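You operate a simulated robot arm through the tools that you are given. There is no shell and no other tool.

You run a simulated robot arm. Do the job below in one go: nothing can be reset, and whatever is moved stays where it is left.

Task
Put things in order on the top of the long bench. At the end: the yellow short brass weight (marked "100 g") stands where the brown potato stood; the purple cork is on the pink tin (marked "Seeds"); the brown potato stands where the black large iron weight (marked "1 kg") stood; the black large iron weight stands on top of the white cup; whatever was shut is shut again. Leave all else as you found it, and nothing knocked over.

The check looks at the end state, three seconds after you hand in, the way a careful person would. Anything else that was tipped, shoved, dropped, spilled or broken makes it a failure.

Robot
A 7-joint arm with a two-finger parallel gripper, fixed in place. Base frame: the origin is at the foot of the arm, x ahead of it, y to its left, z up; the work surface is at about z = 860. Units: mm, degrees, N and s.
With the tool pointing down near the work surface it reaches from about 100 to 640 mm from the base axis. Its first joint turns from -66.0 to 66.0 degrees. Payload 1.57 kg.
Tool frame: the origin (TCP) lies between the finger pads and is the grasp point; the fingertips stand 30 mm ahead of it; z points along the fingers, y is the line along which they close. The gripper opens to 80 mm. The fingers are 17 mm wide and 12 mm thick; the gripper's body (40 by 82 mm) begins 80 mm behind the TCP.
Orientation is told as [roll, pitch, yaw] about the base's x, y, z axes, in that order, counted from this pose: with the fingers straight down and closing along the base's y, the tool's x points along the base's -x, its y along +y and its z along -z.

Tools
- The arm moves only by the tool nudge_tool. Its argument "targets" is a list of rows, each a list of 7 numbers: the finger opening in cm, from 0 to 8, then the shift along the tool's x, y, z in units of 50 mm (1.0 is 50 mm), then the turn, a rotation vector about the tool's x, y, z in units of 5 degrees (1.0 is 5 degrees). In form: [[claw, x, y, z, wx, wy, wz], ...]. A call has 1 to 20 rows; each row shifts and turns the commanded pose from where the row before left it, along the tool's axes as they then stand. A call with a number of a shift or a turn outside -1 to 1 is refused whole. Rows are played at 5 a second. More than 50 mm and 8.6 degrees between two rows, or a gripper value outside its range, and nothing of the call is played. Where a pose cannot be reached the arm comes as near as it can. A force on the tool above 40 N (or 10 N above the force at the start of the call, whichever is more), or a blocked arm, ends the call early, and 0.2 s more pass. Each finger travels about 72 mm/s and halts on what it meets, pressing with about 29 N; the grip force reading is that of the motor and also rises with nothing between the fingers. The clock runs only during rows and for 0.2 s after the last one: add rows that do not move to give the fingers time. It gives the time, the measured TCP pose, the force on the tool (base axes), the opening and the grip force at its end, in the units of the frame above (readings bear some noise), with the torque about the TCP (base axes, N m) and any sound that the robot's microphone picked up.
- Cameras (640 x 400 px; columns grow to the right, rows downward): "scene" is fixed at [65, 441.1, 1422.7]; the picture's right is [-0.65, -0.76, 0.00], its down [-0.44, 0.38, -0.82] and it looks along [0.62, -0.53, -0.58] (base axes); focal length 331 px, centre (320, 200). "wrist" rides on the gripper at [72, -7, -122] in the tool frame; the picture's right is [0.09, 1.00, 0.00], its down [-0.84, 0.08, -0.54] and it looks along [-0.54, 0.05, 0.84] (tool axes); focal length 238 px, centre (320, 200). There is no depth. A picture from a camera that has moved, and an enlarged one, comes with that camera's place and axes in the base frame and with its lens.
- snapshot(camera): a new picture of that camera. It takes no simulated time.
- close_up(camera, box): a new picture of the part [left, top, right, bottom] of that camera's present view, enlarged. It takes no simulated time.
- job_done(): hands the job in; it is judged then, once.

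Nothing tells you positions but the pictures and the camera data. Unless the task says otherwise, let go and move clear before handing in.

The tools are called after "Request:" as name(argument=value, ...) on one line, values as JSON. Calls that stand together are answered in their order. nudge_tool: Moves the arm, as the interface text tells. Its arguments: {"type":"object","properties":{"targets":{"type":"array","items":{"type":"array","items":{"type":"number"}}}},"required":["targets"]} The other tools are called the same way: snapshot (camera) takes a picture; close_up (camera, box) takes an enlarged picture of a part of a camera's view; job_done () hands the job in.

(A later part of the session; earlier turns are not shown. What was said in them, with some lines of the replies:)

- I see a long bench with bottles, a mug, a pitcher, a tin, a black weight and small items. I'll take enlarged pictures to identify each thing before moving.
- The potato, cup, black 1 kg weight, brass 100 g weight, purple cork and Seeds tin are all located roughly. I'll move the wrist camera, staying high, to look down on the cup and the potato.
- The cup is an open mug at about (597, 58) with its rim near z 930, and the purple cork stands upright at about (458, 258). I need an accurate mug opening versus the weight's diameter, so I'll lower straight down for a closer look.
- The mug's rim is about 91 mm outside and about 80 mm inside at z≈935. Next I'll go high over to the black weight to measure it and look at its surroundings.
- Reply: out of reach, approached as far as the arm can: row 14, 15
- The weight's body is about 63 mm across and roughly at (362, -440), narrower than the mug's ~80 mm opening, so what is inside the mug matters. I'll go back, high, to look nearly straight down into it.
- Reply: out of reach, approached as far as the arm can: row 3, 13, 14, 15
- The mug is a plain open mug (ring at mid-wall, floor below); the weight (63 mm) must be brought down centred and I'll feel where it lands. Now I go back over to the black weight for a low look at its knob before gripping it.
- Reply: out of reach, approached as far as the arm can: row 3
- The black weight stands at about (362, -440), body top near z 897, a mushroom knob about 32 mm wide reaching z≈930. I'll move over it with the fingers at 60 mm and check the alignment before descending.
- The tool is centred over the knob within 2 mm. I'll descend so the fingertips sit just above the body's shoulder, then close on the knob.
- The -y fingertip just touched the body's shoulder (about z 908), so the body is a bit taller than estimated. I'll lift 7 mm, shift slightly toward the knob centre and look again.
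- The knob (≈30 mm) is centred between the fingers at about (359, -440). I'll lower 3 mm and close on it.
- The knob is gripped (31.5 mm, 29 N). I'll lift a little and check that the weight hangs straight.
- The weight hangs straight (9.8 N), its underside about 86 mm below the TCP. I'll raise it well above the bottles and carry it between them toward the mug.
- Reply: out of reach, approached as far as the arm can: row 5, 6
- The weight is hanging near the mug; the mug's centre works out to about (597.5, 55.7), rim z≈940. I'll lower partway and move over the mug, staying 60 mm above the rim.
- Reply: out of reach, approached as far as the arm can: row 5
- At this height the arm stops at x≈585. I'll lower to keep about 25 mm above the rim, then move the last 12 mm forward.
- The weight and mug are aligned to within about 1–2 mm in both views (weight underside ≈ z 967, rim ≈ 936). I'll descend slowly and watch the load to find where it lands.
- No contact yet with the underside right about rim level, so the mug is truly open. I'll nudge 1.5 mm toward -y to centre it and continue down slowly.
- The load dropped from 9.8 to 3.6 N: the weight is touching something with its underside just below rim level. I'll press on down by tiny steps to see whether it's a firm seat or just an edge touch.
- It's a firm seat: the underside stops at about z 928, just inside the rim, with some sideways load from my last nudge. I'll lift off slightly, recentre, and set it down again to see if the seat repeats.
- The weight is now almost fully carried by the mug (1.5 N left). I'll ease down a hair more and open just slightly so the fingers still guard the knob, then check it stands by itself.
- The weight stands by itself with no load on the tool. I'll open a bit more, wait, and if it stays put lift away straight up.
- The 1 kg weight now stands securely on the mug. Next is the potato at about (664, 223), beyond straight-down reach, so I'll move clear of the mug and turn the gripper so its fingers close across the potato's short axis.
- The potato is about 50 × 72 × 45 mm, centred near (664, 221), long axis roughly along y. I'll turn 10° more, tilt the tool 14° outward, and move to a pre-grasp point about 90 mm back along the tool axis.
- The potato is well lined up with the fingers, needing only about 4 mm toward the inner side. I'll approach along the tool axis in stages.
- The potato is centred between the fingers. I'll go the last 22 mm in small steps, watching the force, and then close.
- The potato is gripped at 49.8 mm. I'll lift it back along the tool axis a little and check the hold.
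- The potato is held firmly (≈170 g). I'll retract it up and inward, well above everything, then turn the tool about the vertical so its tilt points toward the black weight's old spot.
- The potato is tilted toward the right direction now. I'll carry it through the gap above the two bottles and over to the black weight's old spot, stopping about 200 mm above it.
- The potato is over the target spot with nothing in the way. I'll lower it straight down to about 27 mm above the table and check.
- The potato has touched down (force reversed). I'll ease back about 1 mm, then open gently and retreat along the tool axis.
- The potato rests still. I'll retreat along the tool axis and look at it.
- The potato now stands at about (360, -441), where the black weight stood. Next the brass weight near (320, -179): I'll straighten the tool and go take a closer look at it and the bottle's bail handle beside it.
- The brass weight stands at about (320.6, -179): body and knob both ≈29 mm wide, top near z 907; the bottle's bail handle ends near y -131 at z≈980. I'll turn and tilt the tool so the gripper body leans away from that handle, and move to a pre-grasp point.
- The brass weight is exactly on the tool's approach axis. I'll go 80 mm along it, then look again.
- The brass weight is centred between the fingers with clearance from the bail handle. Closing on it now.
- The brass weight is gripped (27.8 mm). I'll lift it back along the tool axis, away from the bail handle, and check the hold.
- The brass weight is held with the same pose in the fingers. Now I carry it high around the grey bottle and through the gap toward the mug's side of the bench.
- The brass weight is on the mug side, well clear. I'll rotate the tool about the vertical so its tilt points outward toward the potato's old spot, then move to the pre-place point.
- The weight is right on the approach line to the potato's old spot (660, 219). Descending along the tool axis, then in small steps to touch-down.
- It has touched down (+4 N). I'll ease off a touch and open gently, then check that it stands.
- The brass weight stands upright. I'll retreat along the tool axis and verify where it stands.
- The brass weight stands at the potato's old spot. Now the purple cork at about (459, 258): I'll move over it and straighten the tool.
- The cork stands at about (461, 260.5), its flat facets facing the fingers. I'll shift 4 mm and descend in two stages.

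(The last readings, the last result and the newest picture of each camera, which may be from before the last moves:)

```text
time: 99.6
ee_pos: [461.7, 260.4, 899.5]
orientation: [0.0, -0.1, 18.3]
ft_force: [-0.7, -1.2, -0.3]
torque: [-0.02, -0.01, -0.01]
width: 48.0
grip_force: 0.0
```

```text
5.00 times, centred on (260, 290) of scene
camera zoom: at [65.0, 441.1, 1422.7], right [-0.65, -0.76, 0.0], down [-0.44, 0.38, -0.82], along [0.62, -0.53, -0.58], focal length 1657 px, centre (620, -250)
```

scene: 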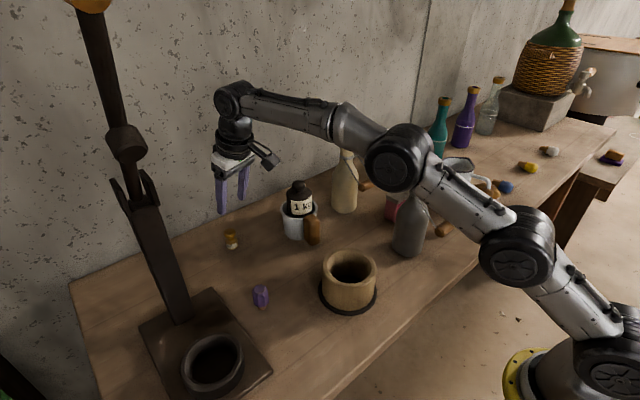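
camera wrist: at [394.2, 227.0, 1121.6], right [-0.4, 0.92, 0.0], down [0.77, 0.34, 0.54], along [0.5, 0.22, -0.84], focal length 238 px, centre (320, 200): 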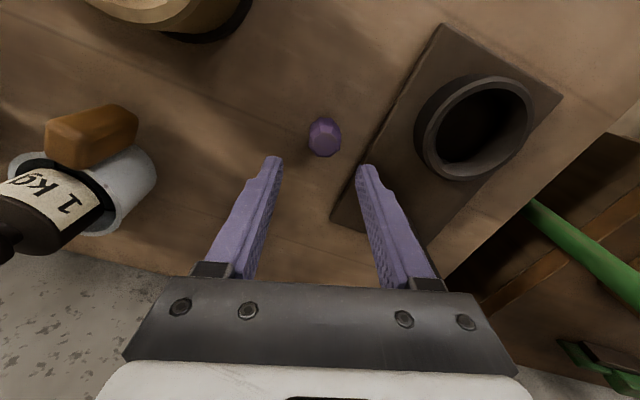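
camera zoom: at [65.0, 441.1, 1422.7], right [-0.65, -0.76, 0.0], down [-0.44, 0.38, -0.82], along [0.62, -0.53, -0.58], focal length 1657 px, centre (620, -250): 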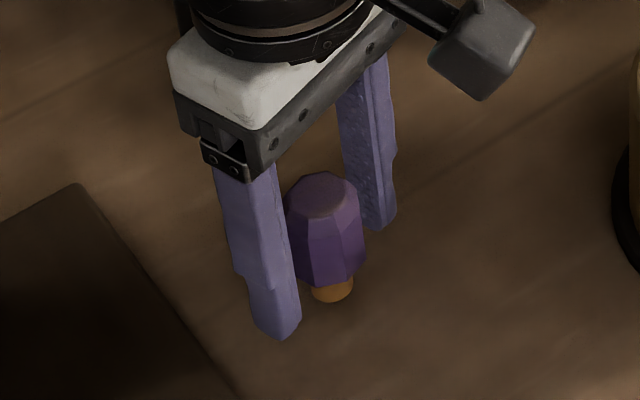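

Request:
nudge_tool(targets=[[4, 0, 0, 0, 0, 0, 0], [3.2, 0, 0, 0, 0, 0, 0], [2, 0, 0, 0, 0, 0, 0], [2, 0, 0, 0, 0, 0, 0], [2, 0, 0, 0, 0, 0, 0]])

Request:
close_up(camera="wrist", box=[240, 110, 400, 240])

Request:
close_up(camera="scene", box=[220, 250, 300, 330])

```text
time: 100.8
ee_pos: [460.5, 259.7, 899.9]
orientation: [0.0, -0.2, 18.2]
ft_force: [0.4, -0.2, -1.1]
torque: [-0.01, -0.02, -0.02]
width: 30.8
grip_force: 29.1
```

```text
3.08 times, centred on (320, 175) of wrist
camera zoom: at [394.9, 231.7, 1021.5], right [-0.4, 0.92, 0.0], down [0.77, 0.34, 0.54], along [0.5, 0.22, -0.84], focal length 733 px, centre (320, 277)
```

zoom: 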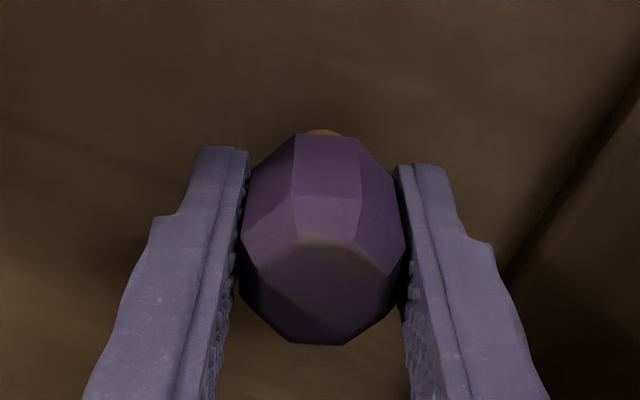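

```text
5.00 times, centred on (260, 290) of scene
camera zoom: at [65.0, 441.1, 1422.7], right [-0.65, -0.76, 0.0], down [-0.44, 0.38, -0.82], along [0.62, -0.53, -0.58], focal length 1657 px, centre (620, -250)
```

zoom: 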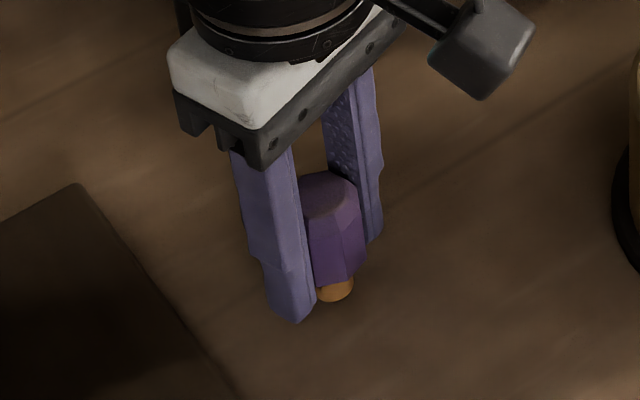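

The cork is gripped (30.8 mm). I'll lift it straight up high and check.

Request:
nudge_tool(targets=[[2, 0, 0, -0.15, 0, 0, 0], [2, 0, 0, -0.45, 0, 0, 0], [2, 0, 0, -0.8, 0, 0, 0], [2, 0, 0, -0.9, 0, 0, 0], [2, 0, 0, -0.9, 0, 0, 0], [2, 0, 0, -0.9, 0, 0, 0], [2, 0, 0, -0.9, 0, 0, 0], [2, 0, 0, 0, 0, 0, 0]])

Request:
close_up(camera="wrist", box=[240, 110, 400, 240])

Request:
snapshot(camera="scene")

```text
time: 102.6
ee_pos: [461.4, 262.2, 1150.1]
orientation: [0.0, -0.1, 18.4]
ft_force: [-0.3, 0.0, 0.2]
torque: [0.02, -0.03, 0.02]
width: 30.8
grip_force: 29.5
```

```text
3.08 times, centred on (320, 175) of wrist
camera zoom: at [395.0, 233.9, 1270.6], right [-0.4, 0.92, 0.0], down [0.77, 0.34, 0.54], along [0.5, 0.22, -0.84], focal length 733 px, centre (320, 277)
```

zoom: 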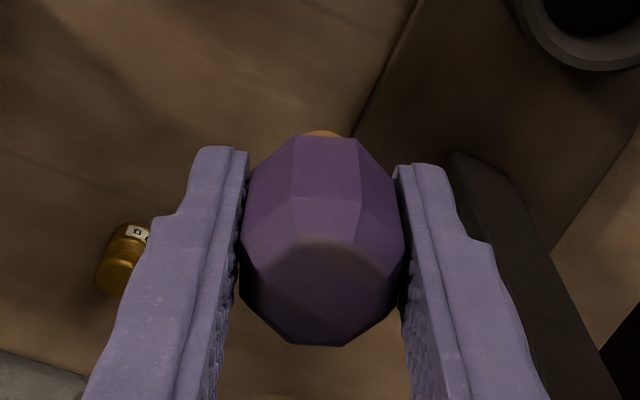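

```text
taken
```

scene: 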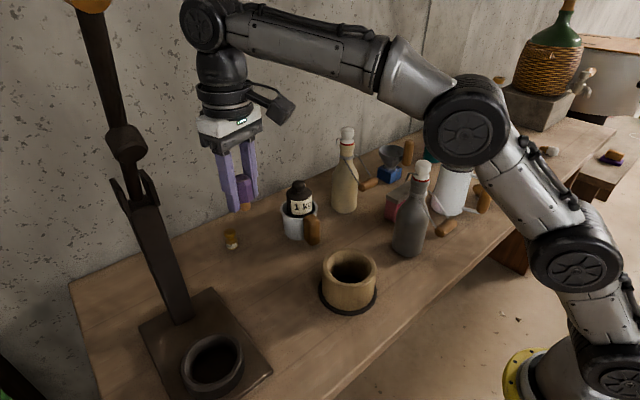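

The cork is held securely. I'll carry it through the gap between the bottles to above the Seeds tin.

Request:
nudge_tool(targets=[[2, 0.194, -0.778, 0, 0, 0, 0], [2, 0.194, -0.778, 0, 0, 0, 0], [2, 0.194, -0.778, 0, 0, 0, 0], [2, 0.194, -0.778, 0, 0, 0, 0], [2, 0.194, -0.778, 0, 0, 0, 0], [2, 0.194, -0.778, 0, 0, 0, 0], [2, 0.194, -0.778, 0, 0, 0, 0], [2, 0.194, -0.778, 0, 0, 0, 0], [2, 0.239, -0.6585, 0, 0, 0, 0], [2, 0.239, -0.6585, 0, 0, 0, 0], [2, 0.239, -0.6585, 0, 0, 0, 0], [2, 0.239, -0.6585, 0, 0, 0, 0], [2, 0, 0, 0, 0, 0, 0]])

Request:
snapshot(camera="wrist")

Request:
snapshot(camera="scene")

```text
time: 105.4
ee_pos: [480.9, -199.0, 1150.7]
orientation: [0.0, 0.0, 18.3]
ft_force: [0.4, -0.5, 0.6]
torque: [0.04, 0.01, -0.02]
width: 30.6
grip_force: 29.4
```

```text
taken
camera wrist: at [415.0, -227.8, 1271.2], right [-0.4, 0.92, 0.0], down [0.77, 0.34, 0.54], along [0.5, 0.22, -0.84], focal length 238 px, centre (320, 200)
```

wrist: 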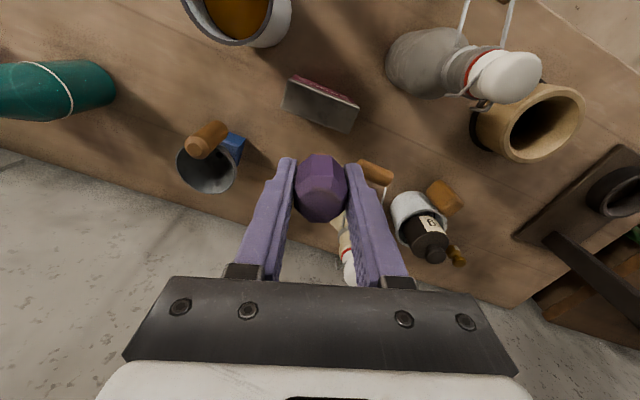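

```text
taken
```

scene: 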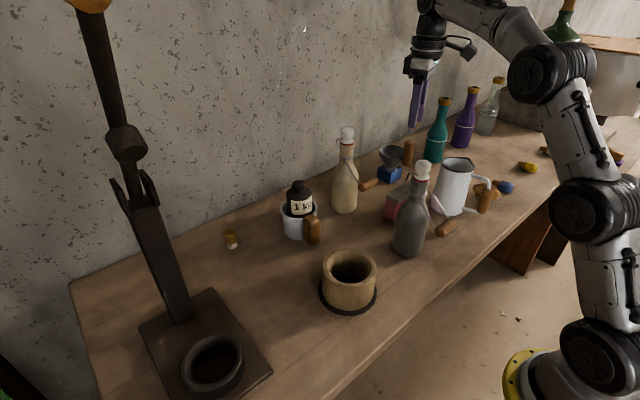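

Request:
close_up(camera="wrist", box=[260, 60, 380, 160])

Request:
close_up(camera="scene", box=[370, 160, 440, 240])

```text
4.00 times, centred on (320, 110) of wrist
camera zoom: at [415.0, -227.8, 1271.2], right [-0.4, 0.92, 0.0], down [0.77, 0.34, 0.54], along [0.5, 0.22, -0.84], focal length 953 px, centre (320, 560)
```

zoom: 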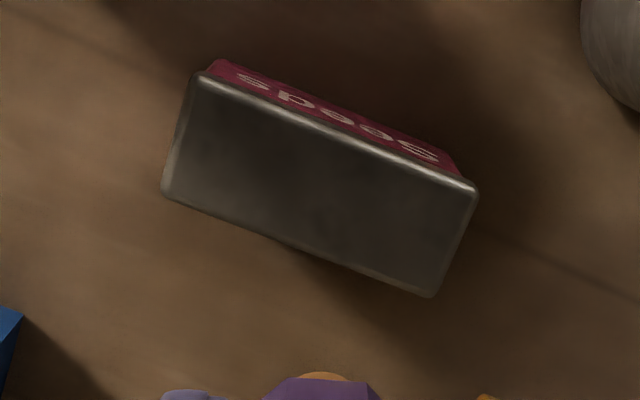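

```text
5.00 times, centred on (405, 200) of scene
camera zoom: at [65.0, 441.1, 1422.7], right [-0.65, -0.76, 0.0], down [-0.44, 0.38, -0.82], along [0.62, -0.53, -0.58], focal length 1657 px, centre (-105, 200)
```

zoom: 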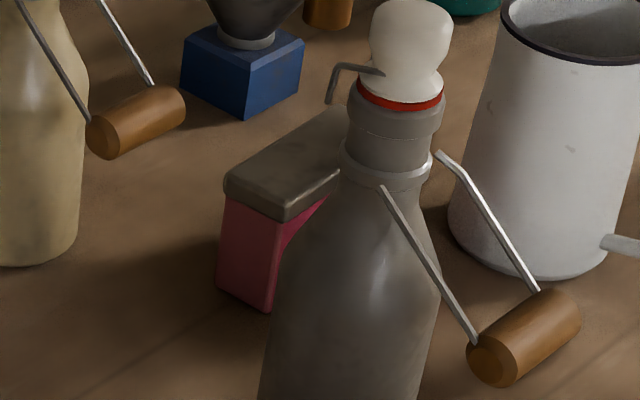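

The tin's lid is centred at about (480, -200), top near z 930, clear of neighbours. I'll descend to about 15 mm above it and check.

Request:
nudge_tool(targets=[[2, 0.03, -0.026, 0.5, 0, 0, 0], [2, 0, 0, 0.7, 0, 0, 0], [2, 0, 0, 0.7, 0, 0, 0], [2, 0, 0, 0.7, 0, 0, 0], [2, 0, 0, 0.5, 0, 0, 0], [2, 0, 0, 0.18, 0, 0, 0], [2, 0, 0, 0, 0, 0, 0]])

Request:
snapshot(camera="wrist")

Request:
close_up(camera="scene", box=[360, 120, 450, 230])

```text
time: 107.0
ee_pos: [477.9, -202.5, 986.1]
orientation: [0.0, -0.1, 18.4]
ft_force: [-0.9, -0.5, 0.3]
torque: [-0.01, -0.03, -0.04]
width: 30.7
grip_force: 28.8
```

```text
taken
camera wrist: at [413.1, -229.8, 1107.2], right [-0.4, 0.92, 0.0], down [0.77, 0.34, 0.54], along [0.5, 0.22, -0.84], focal length 238 px, centre (320, 200)
```

wrist: 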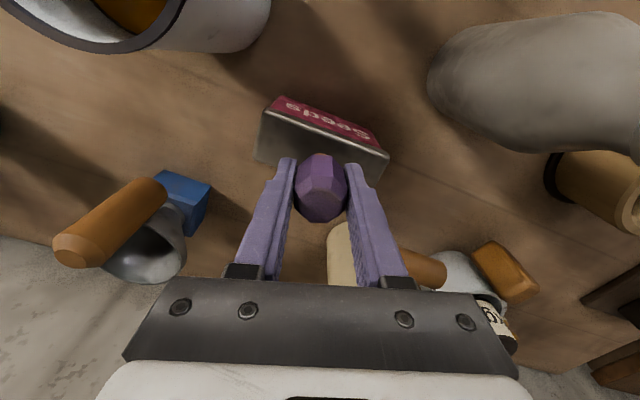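

```text
3.64 times, centred on (405, 175) of scene
camera zoom: at [65.0, 441.1, 1422.7], right [-0.65, -0.76, 0.0], down [-0.44, 0.38, -0.82], along [0.62, -0.53, -0.58], focal length 1205 px, centre (11, 291)
```

zoom: 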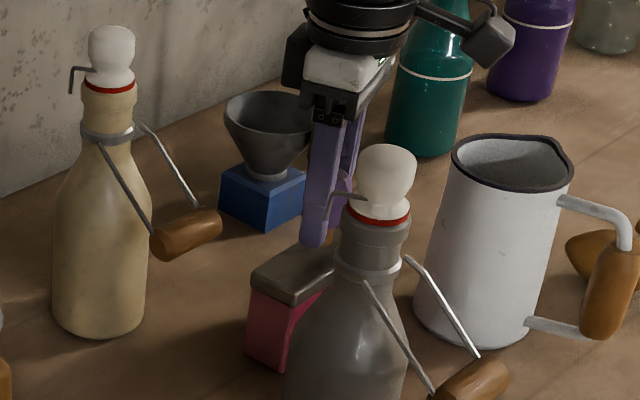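

Request:
nudge_tool(targets=[[2, 0, 0, 0.12, 0, 0, 0], [2, 0, 0, 0.1, 0, 0, 0], [2, 0, 0, 0, 0, 0, 0], [2, 0, 0, 0, 0, 0, 0]])

Request:
nudge_tool(targets=[[2, 0, 0, 0.03, 0, 0, 0], [2, 0, 0, 0, 0, 0, 0], [2, 0, 0, 0, 0, 0, 0]])

Request:
nudge_tool(targets=[[2, 0, 0, 0.02, 0, 0, 0], [2, 0, 0, 0, 0, 0, 0], [2, 0, 0, 0, 0, 0, 0]])

```text
time: 108.0
ee_pos: [479.0, -202.4, 975.4]
orientation: [0.0, 0.0, 18.2]
ft_force: [0.0, 0.5, 0.2]
torque: [-0.04, 0.01, 0.01]
width: 30.8
grip_force: 28.9
```

```text
time: 108.8
ee_pos: [479.0, -201.5, 974.9]
orientation: [-0.1, -0.1, 18.3]
ft_force: [-1.7, -0.2, 7.1]
torque: [0.01, 0.08, -0.01]
width: 30.7
grip_force: 29.7
```

```text
time: 109.6
ee_pos: [479.3, -202.2, 974.1]
orientation: [-0.2, -0.3, 18.3]
ft_force: [-1.4, 3.2, 17.5]
torque: [0.13, 0.05, -0.02]
width: 30.6
grip_force: 29.2
```

It has touched the lid (tin top ≈ z 935) and I'm pressing too much; I'll back off 1.5 mm, confirm light contact, then open gently.

Request:
nudge_tool(targets=[[2, 0, 0, -0.03, 0, 0, 0], [2, 0, 0, 0, 0, 0, 0], [2, 0, 0, 0, 0, 0, 0]])

Request:
close_up(camera="wrist", box=[240, 80, 400, 240])

Request:
close_up(camera="scene", box=[370, 140, 440, 230])

```text
time: 110.4
ee_pos: [479.5, -202.4, 974.9]
orientation: [-0.1, -0.1, 18.4]
ft_force: [3.1, 0.9, 10.2]
torque: [0.01, -0.13, -0.01]
width: 30.7
grip_force: 28.9
```

```text
2.50 times, centred on (320, 160) of wrist
camera zoom: at [413.1, -230.2, 1095.6], right [-0.4, 0.92, 0.0], down [0.77, 0.34, 0.54], along [0.5, 0.22, -0.84], focal length 596 px, centre (320, 300)
```

zoom: 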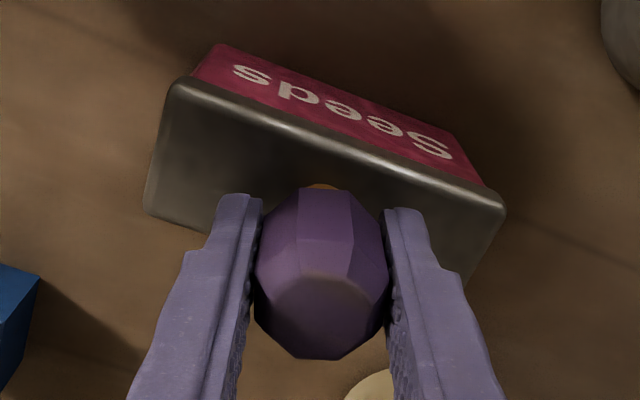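

```text
4.44 times, centred on (405, 185) of scene
camera zoom: at [64.9, 441.2, 1422.7], right [-0.65, -0.76, 0.0], down [-0.44, 0.38, -0.82], along [0.62, -0.53, -0.58], focal length 1473 px, centre (-58, 267)
```

zoom: 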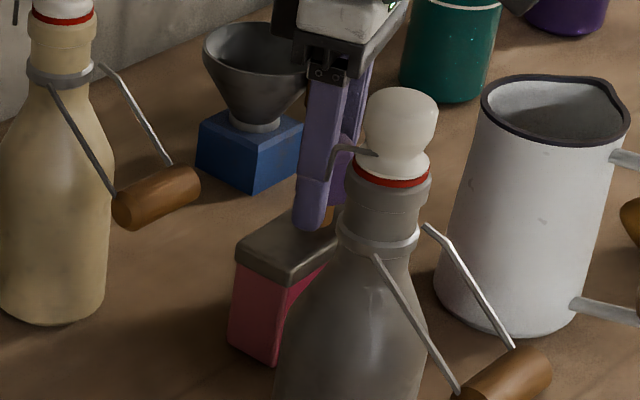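

Request:
nudge_tool(targets=[[2, 0, 0, -0.016, 0, 0, 0], [2, 0, 0, 0, 0, 0, 0], [2, 0, 0, 0, 0, 0, 0]])

```text
time: 111.2
ee_pos: [478.3, -201.4, 974.5]
orientation: [0.1, 0.0, 18.2]
ft_force: [2.1, -0.1, 3.9]
torque: [-0.02, -0.07, -0.03]
width: 30.8
grip_force: 29.3
```

Request:
nudge_tool(targets=[[2, 0, 0, -0.006, 0, 0, 0], [2, 0, 0, 0, 0, 0, 0], [2, 0, 0, 0, 0, 0, 0]])

Request:
nudge_tool(targets=[[3.2, 0, 0, 0, 0, 0, 0], [3.3, 0, 0, 0, 0, 0, 0], [3.3, 0, 0, 0, 0, 0, 0], [3.3, 0, 0, 0, 0, 0, 0]])

Request:
close_up(camera="wrist", box=[240, 80, 400, 240])

```text
time: 112.0
ee_pos: [479.2, -201.7, 974.5]
orientation: [0.0, 0.0, 18.3]
ft_force: [0.2, -0.5, 0.6]
torque: [0.01, 0.02, 0.05]
width: 30.8
grip_force: 28.6
```

```text
time: 113.0
ee_pos: [480.5, -201.7, 975.0]
orientation: [0.0, -0.2, 18.3]
ft_force: [0.3, 0.1, 0.0]
torque: [0.01, 0.02, 0.03]
width: 32.7
grip_force: 0.1
```

```text
2.50 times, centred on (320, 160) of wrist
camera zoom: at [413.2, -230.0, 1096.7], right [-0.4, 0.92, 0.0], down [0.77, 0.34, 0.54], along [0.5, 0.22, -0.84], focal length 596 px, centre (320, 300)
```

zoom: 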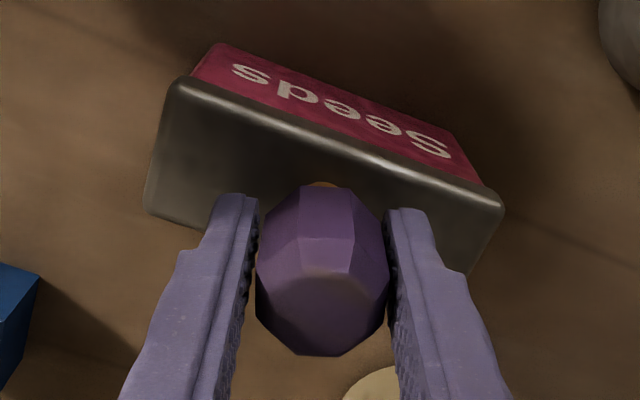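

The cork seems to stand free within the slightly opened fingers. I'll open a little further and watch that it stays upright.

Request:
nudge_tool(targets=[[3.5, 0, 0, 0, 0, 0, 0], [3.7, 0, 0, 0, 0, 0, 0], [3.7, 0, 0, 0, 0, 0, 0], [3.7, 0, 0, 0, 0, 0, 0], [3.7, 0, 0, 0, 0, 0, 0]])

Request:
close_up(camera="wrist", box=[240, 80, 400, 240])

Request:
close_up(camera="scene", box=[370, 140, 440, 230])

```text
time: 114.2
ee_pos: [478.6, -200.9, 974.5]
orientation: [0.0, -0.2, 18.2]
ft_force: [0.5, -0.2, 0.0]
torque: [-0.02, 0.01, -0.01]
width: 36.9
grip_force: 0.1
```

```text
2.50 times, centred on (320, 160) of wrist
camera zoom: at [413.2, -230.0, 1096.7], right [-0.4, 0.92, 0.0], down [0.77, 0.34, 0.54], along [0.5, 0.22, -0.84], focal length 596 px, centre (320, 300)
```

zoom: 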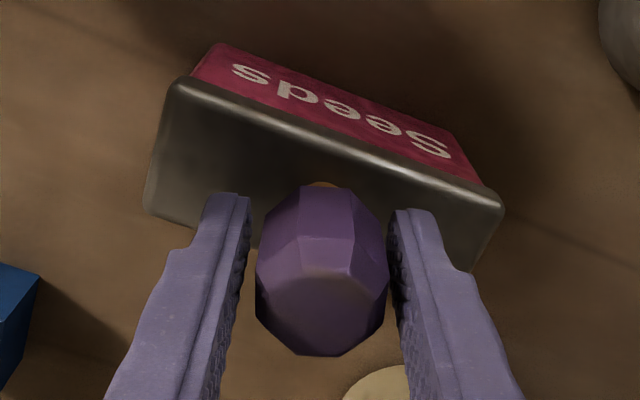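

```text
4.44 times, centred on (405, 185) of scene
camera zoom: at [65.0, 441.1, 1422.7], right [-0.65, -0.76, 0.0], down [-0.44, 0.38, -0.82], along [0.62, -0.53, -0.58], focal length 1473 px, centre (-58, 267)
```

zoom: 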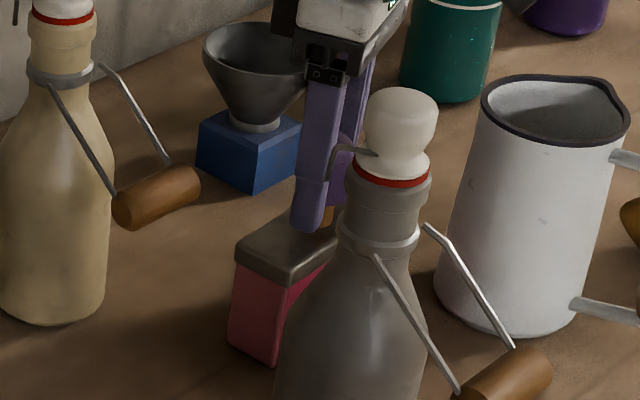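

It stays put on its own. Opening wider and lifting straight up.

Request:
nudge_tool(targets=[[4.2, 0, 0, 0, 0, 0, 0], [5, 0, 0, 0, 0, 0, 0], [5, 0, 0, 0, 0, 0, 0], [5, 0, 0, -0.15, 0, 0, 0], [5, 0, 0, -0.5, 0, 0, 0], [5, 0, 0, -0.7, 0, 0, 0], [5, 0, 0, -0.8, 0, 0, 0], [5, 0, 0, -0.8, 0, 0, 0], [5, 0, 0, -0.6, 0, 0, 0], [5, 0, 0, 0, 0, 0, 0]])

Request:
snapshot(camera="wrist")

Request:
snapshot(camera="scene")

```text
time: 116.4
ee_pos: [478.8, -201.4, 1153.2]
orientation: [0.0, -0.1, 18.3]
ft_force: [0.3, -0.2, -0.6]
torque: [0.0, 0.0, 0.04]
width: 49.8
grip_force: 0.1
```

```text
taken
camera wrist: at [412.3, -229.8, 1274.5], right [-0.4, 0.92, 0.0], down [0.77, 0.34, 0.54], along [0.5, 0.22, -0.84], focal length 238 px, centre (320, 200)
```

wrist: 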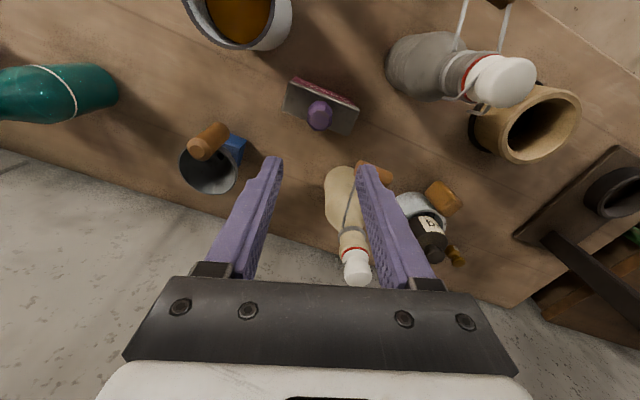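

```text
taken
```

scene: 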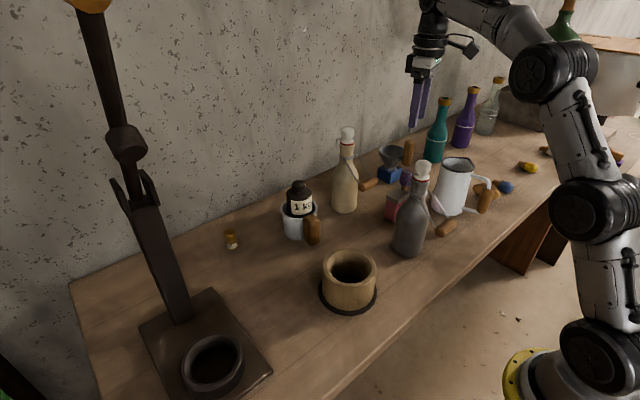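

All four moves appear done. I'll check each placement closely before handing in.

Request:
close_up(camera="wrist", box=[270, 60, 380, 150])

Request:
close_up(camera="scene", box=[360, 140, 520, 260])

Request:
close_up(camera="scene", box=[200, 160, 340, 270])

Request:
close_up(camera="wrist", box=[370, 150, 520, 280])

```text
4.44 times, centred on (325, 105) of wrist
camera zoom: at [412.3, -229.8, 1274.5], right [-0.4, 0.92, 0.0], down [0.77, 0.34, 0.54], along [0.5, 0.22, -0.84], focal length 1059 px, centre (298, 622)
```

zoom: 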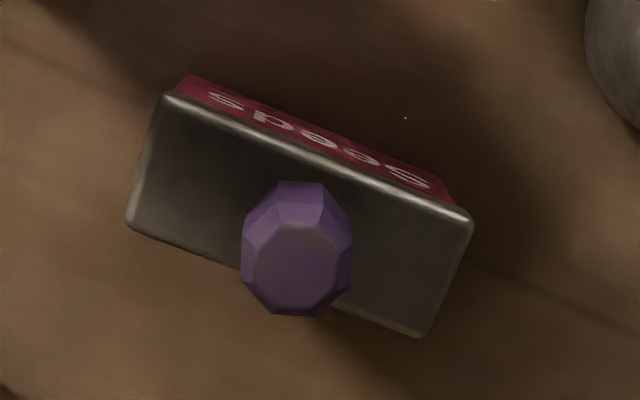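

```text
3.33 times, centred on (440, 200) of scene
camera zoom: at [65.0, 441.1, 1422.7], right [-0.65, -0.76, 0.0], down [-0.44, 0.38, -0.82], along [0.62, -0.53, -0.58], focal length 1105 px, centre (-80, 200)
```

zoom: 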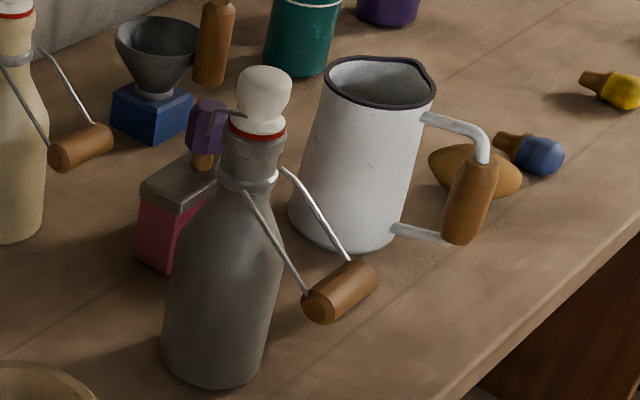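

```text
3.64 times, centred on (270, 215) of scene
camera zoom: at [65.0, 441.1, 1422.7], right [-0.65, -0.76, 0.0], down [-0.44, 0.38, -0.82], along [0.62, -0.53, -0.58], focal length 1205 px, centre (502, 146)
```

zoom: 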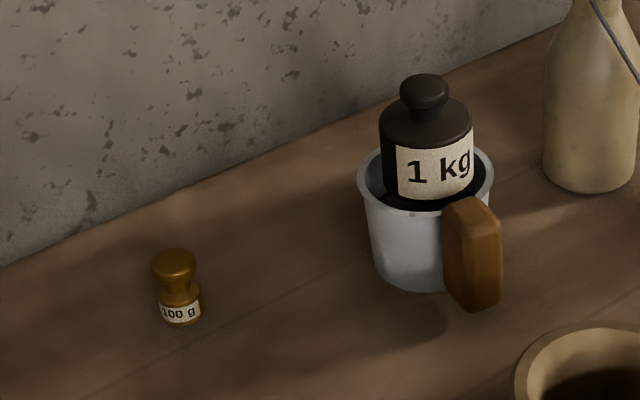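

```text
3.08 times, centred on (445, 215) of wrist
camera zoom: at [412.3, -229.8, 1274.5], right [-0.4, 0.92, 0.0], down [0.77, 0.34, 0.54], along [0.5, 0.22, -0.84], focal length 733 px, centre (-65, 154)
```

zoom: 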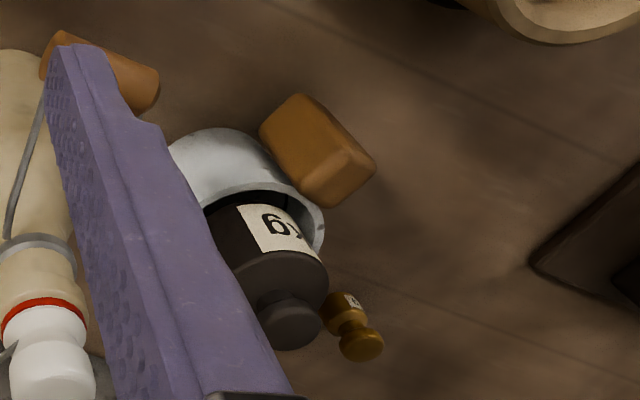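

Everything checks out: the 1 kg weight stands on the white cup, the potato is at the weight's old spot, and the 100 g weight is at the potato's old spot. The purple cork stands on the Seeds tin, and the neighbouring items match the first pictures. The gripper is empty and well clear, nothing was opened, so I'm handing in.

Request:
job_done()

```text
The job is handed in.
```

I finished all four moves and handed the job in. I don't have the check's result. My last pictures showed everything standing.

- **Black 1 kg weight:** it stands upright on the white cup. It is narrower than the cup's opening, so its underside rests about 8 mm below the rim rather than on it. It held firm when I let go. If the check wants it resting on the rim itself, this could count against it.
- **Brown potato:** it rests where the black weight stood, within about 4 mm by my pictures.
- **Yellow 100 g weight:** it stands upright where the potato stood.
- **Purple cork:** it stands upright near the middle of the pink "Seeds" tin's lid.

I opened nothing, so there was nothing to shut again. The neighbouring items I compared (cup, tin, jug, grey bottle's handle) matched their earlier positions. The gripper is empty and about 180 mm above where it let go of the cork.
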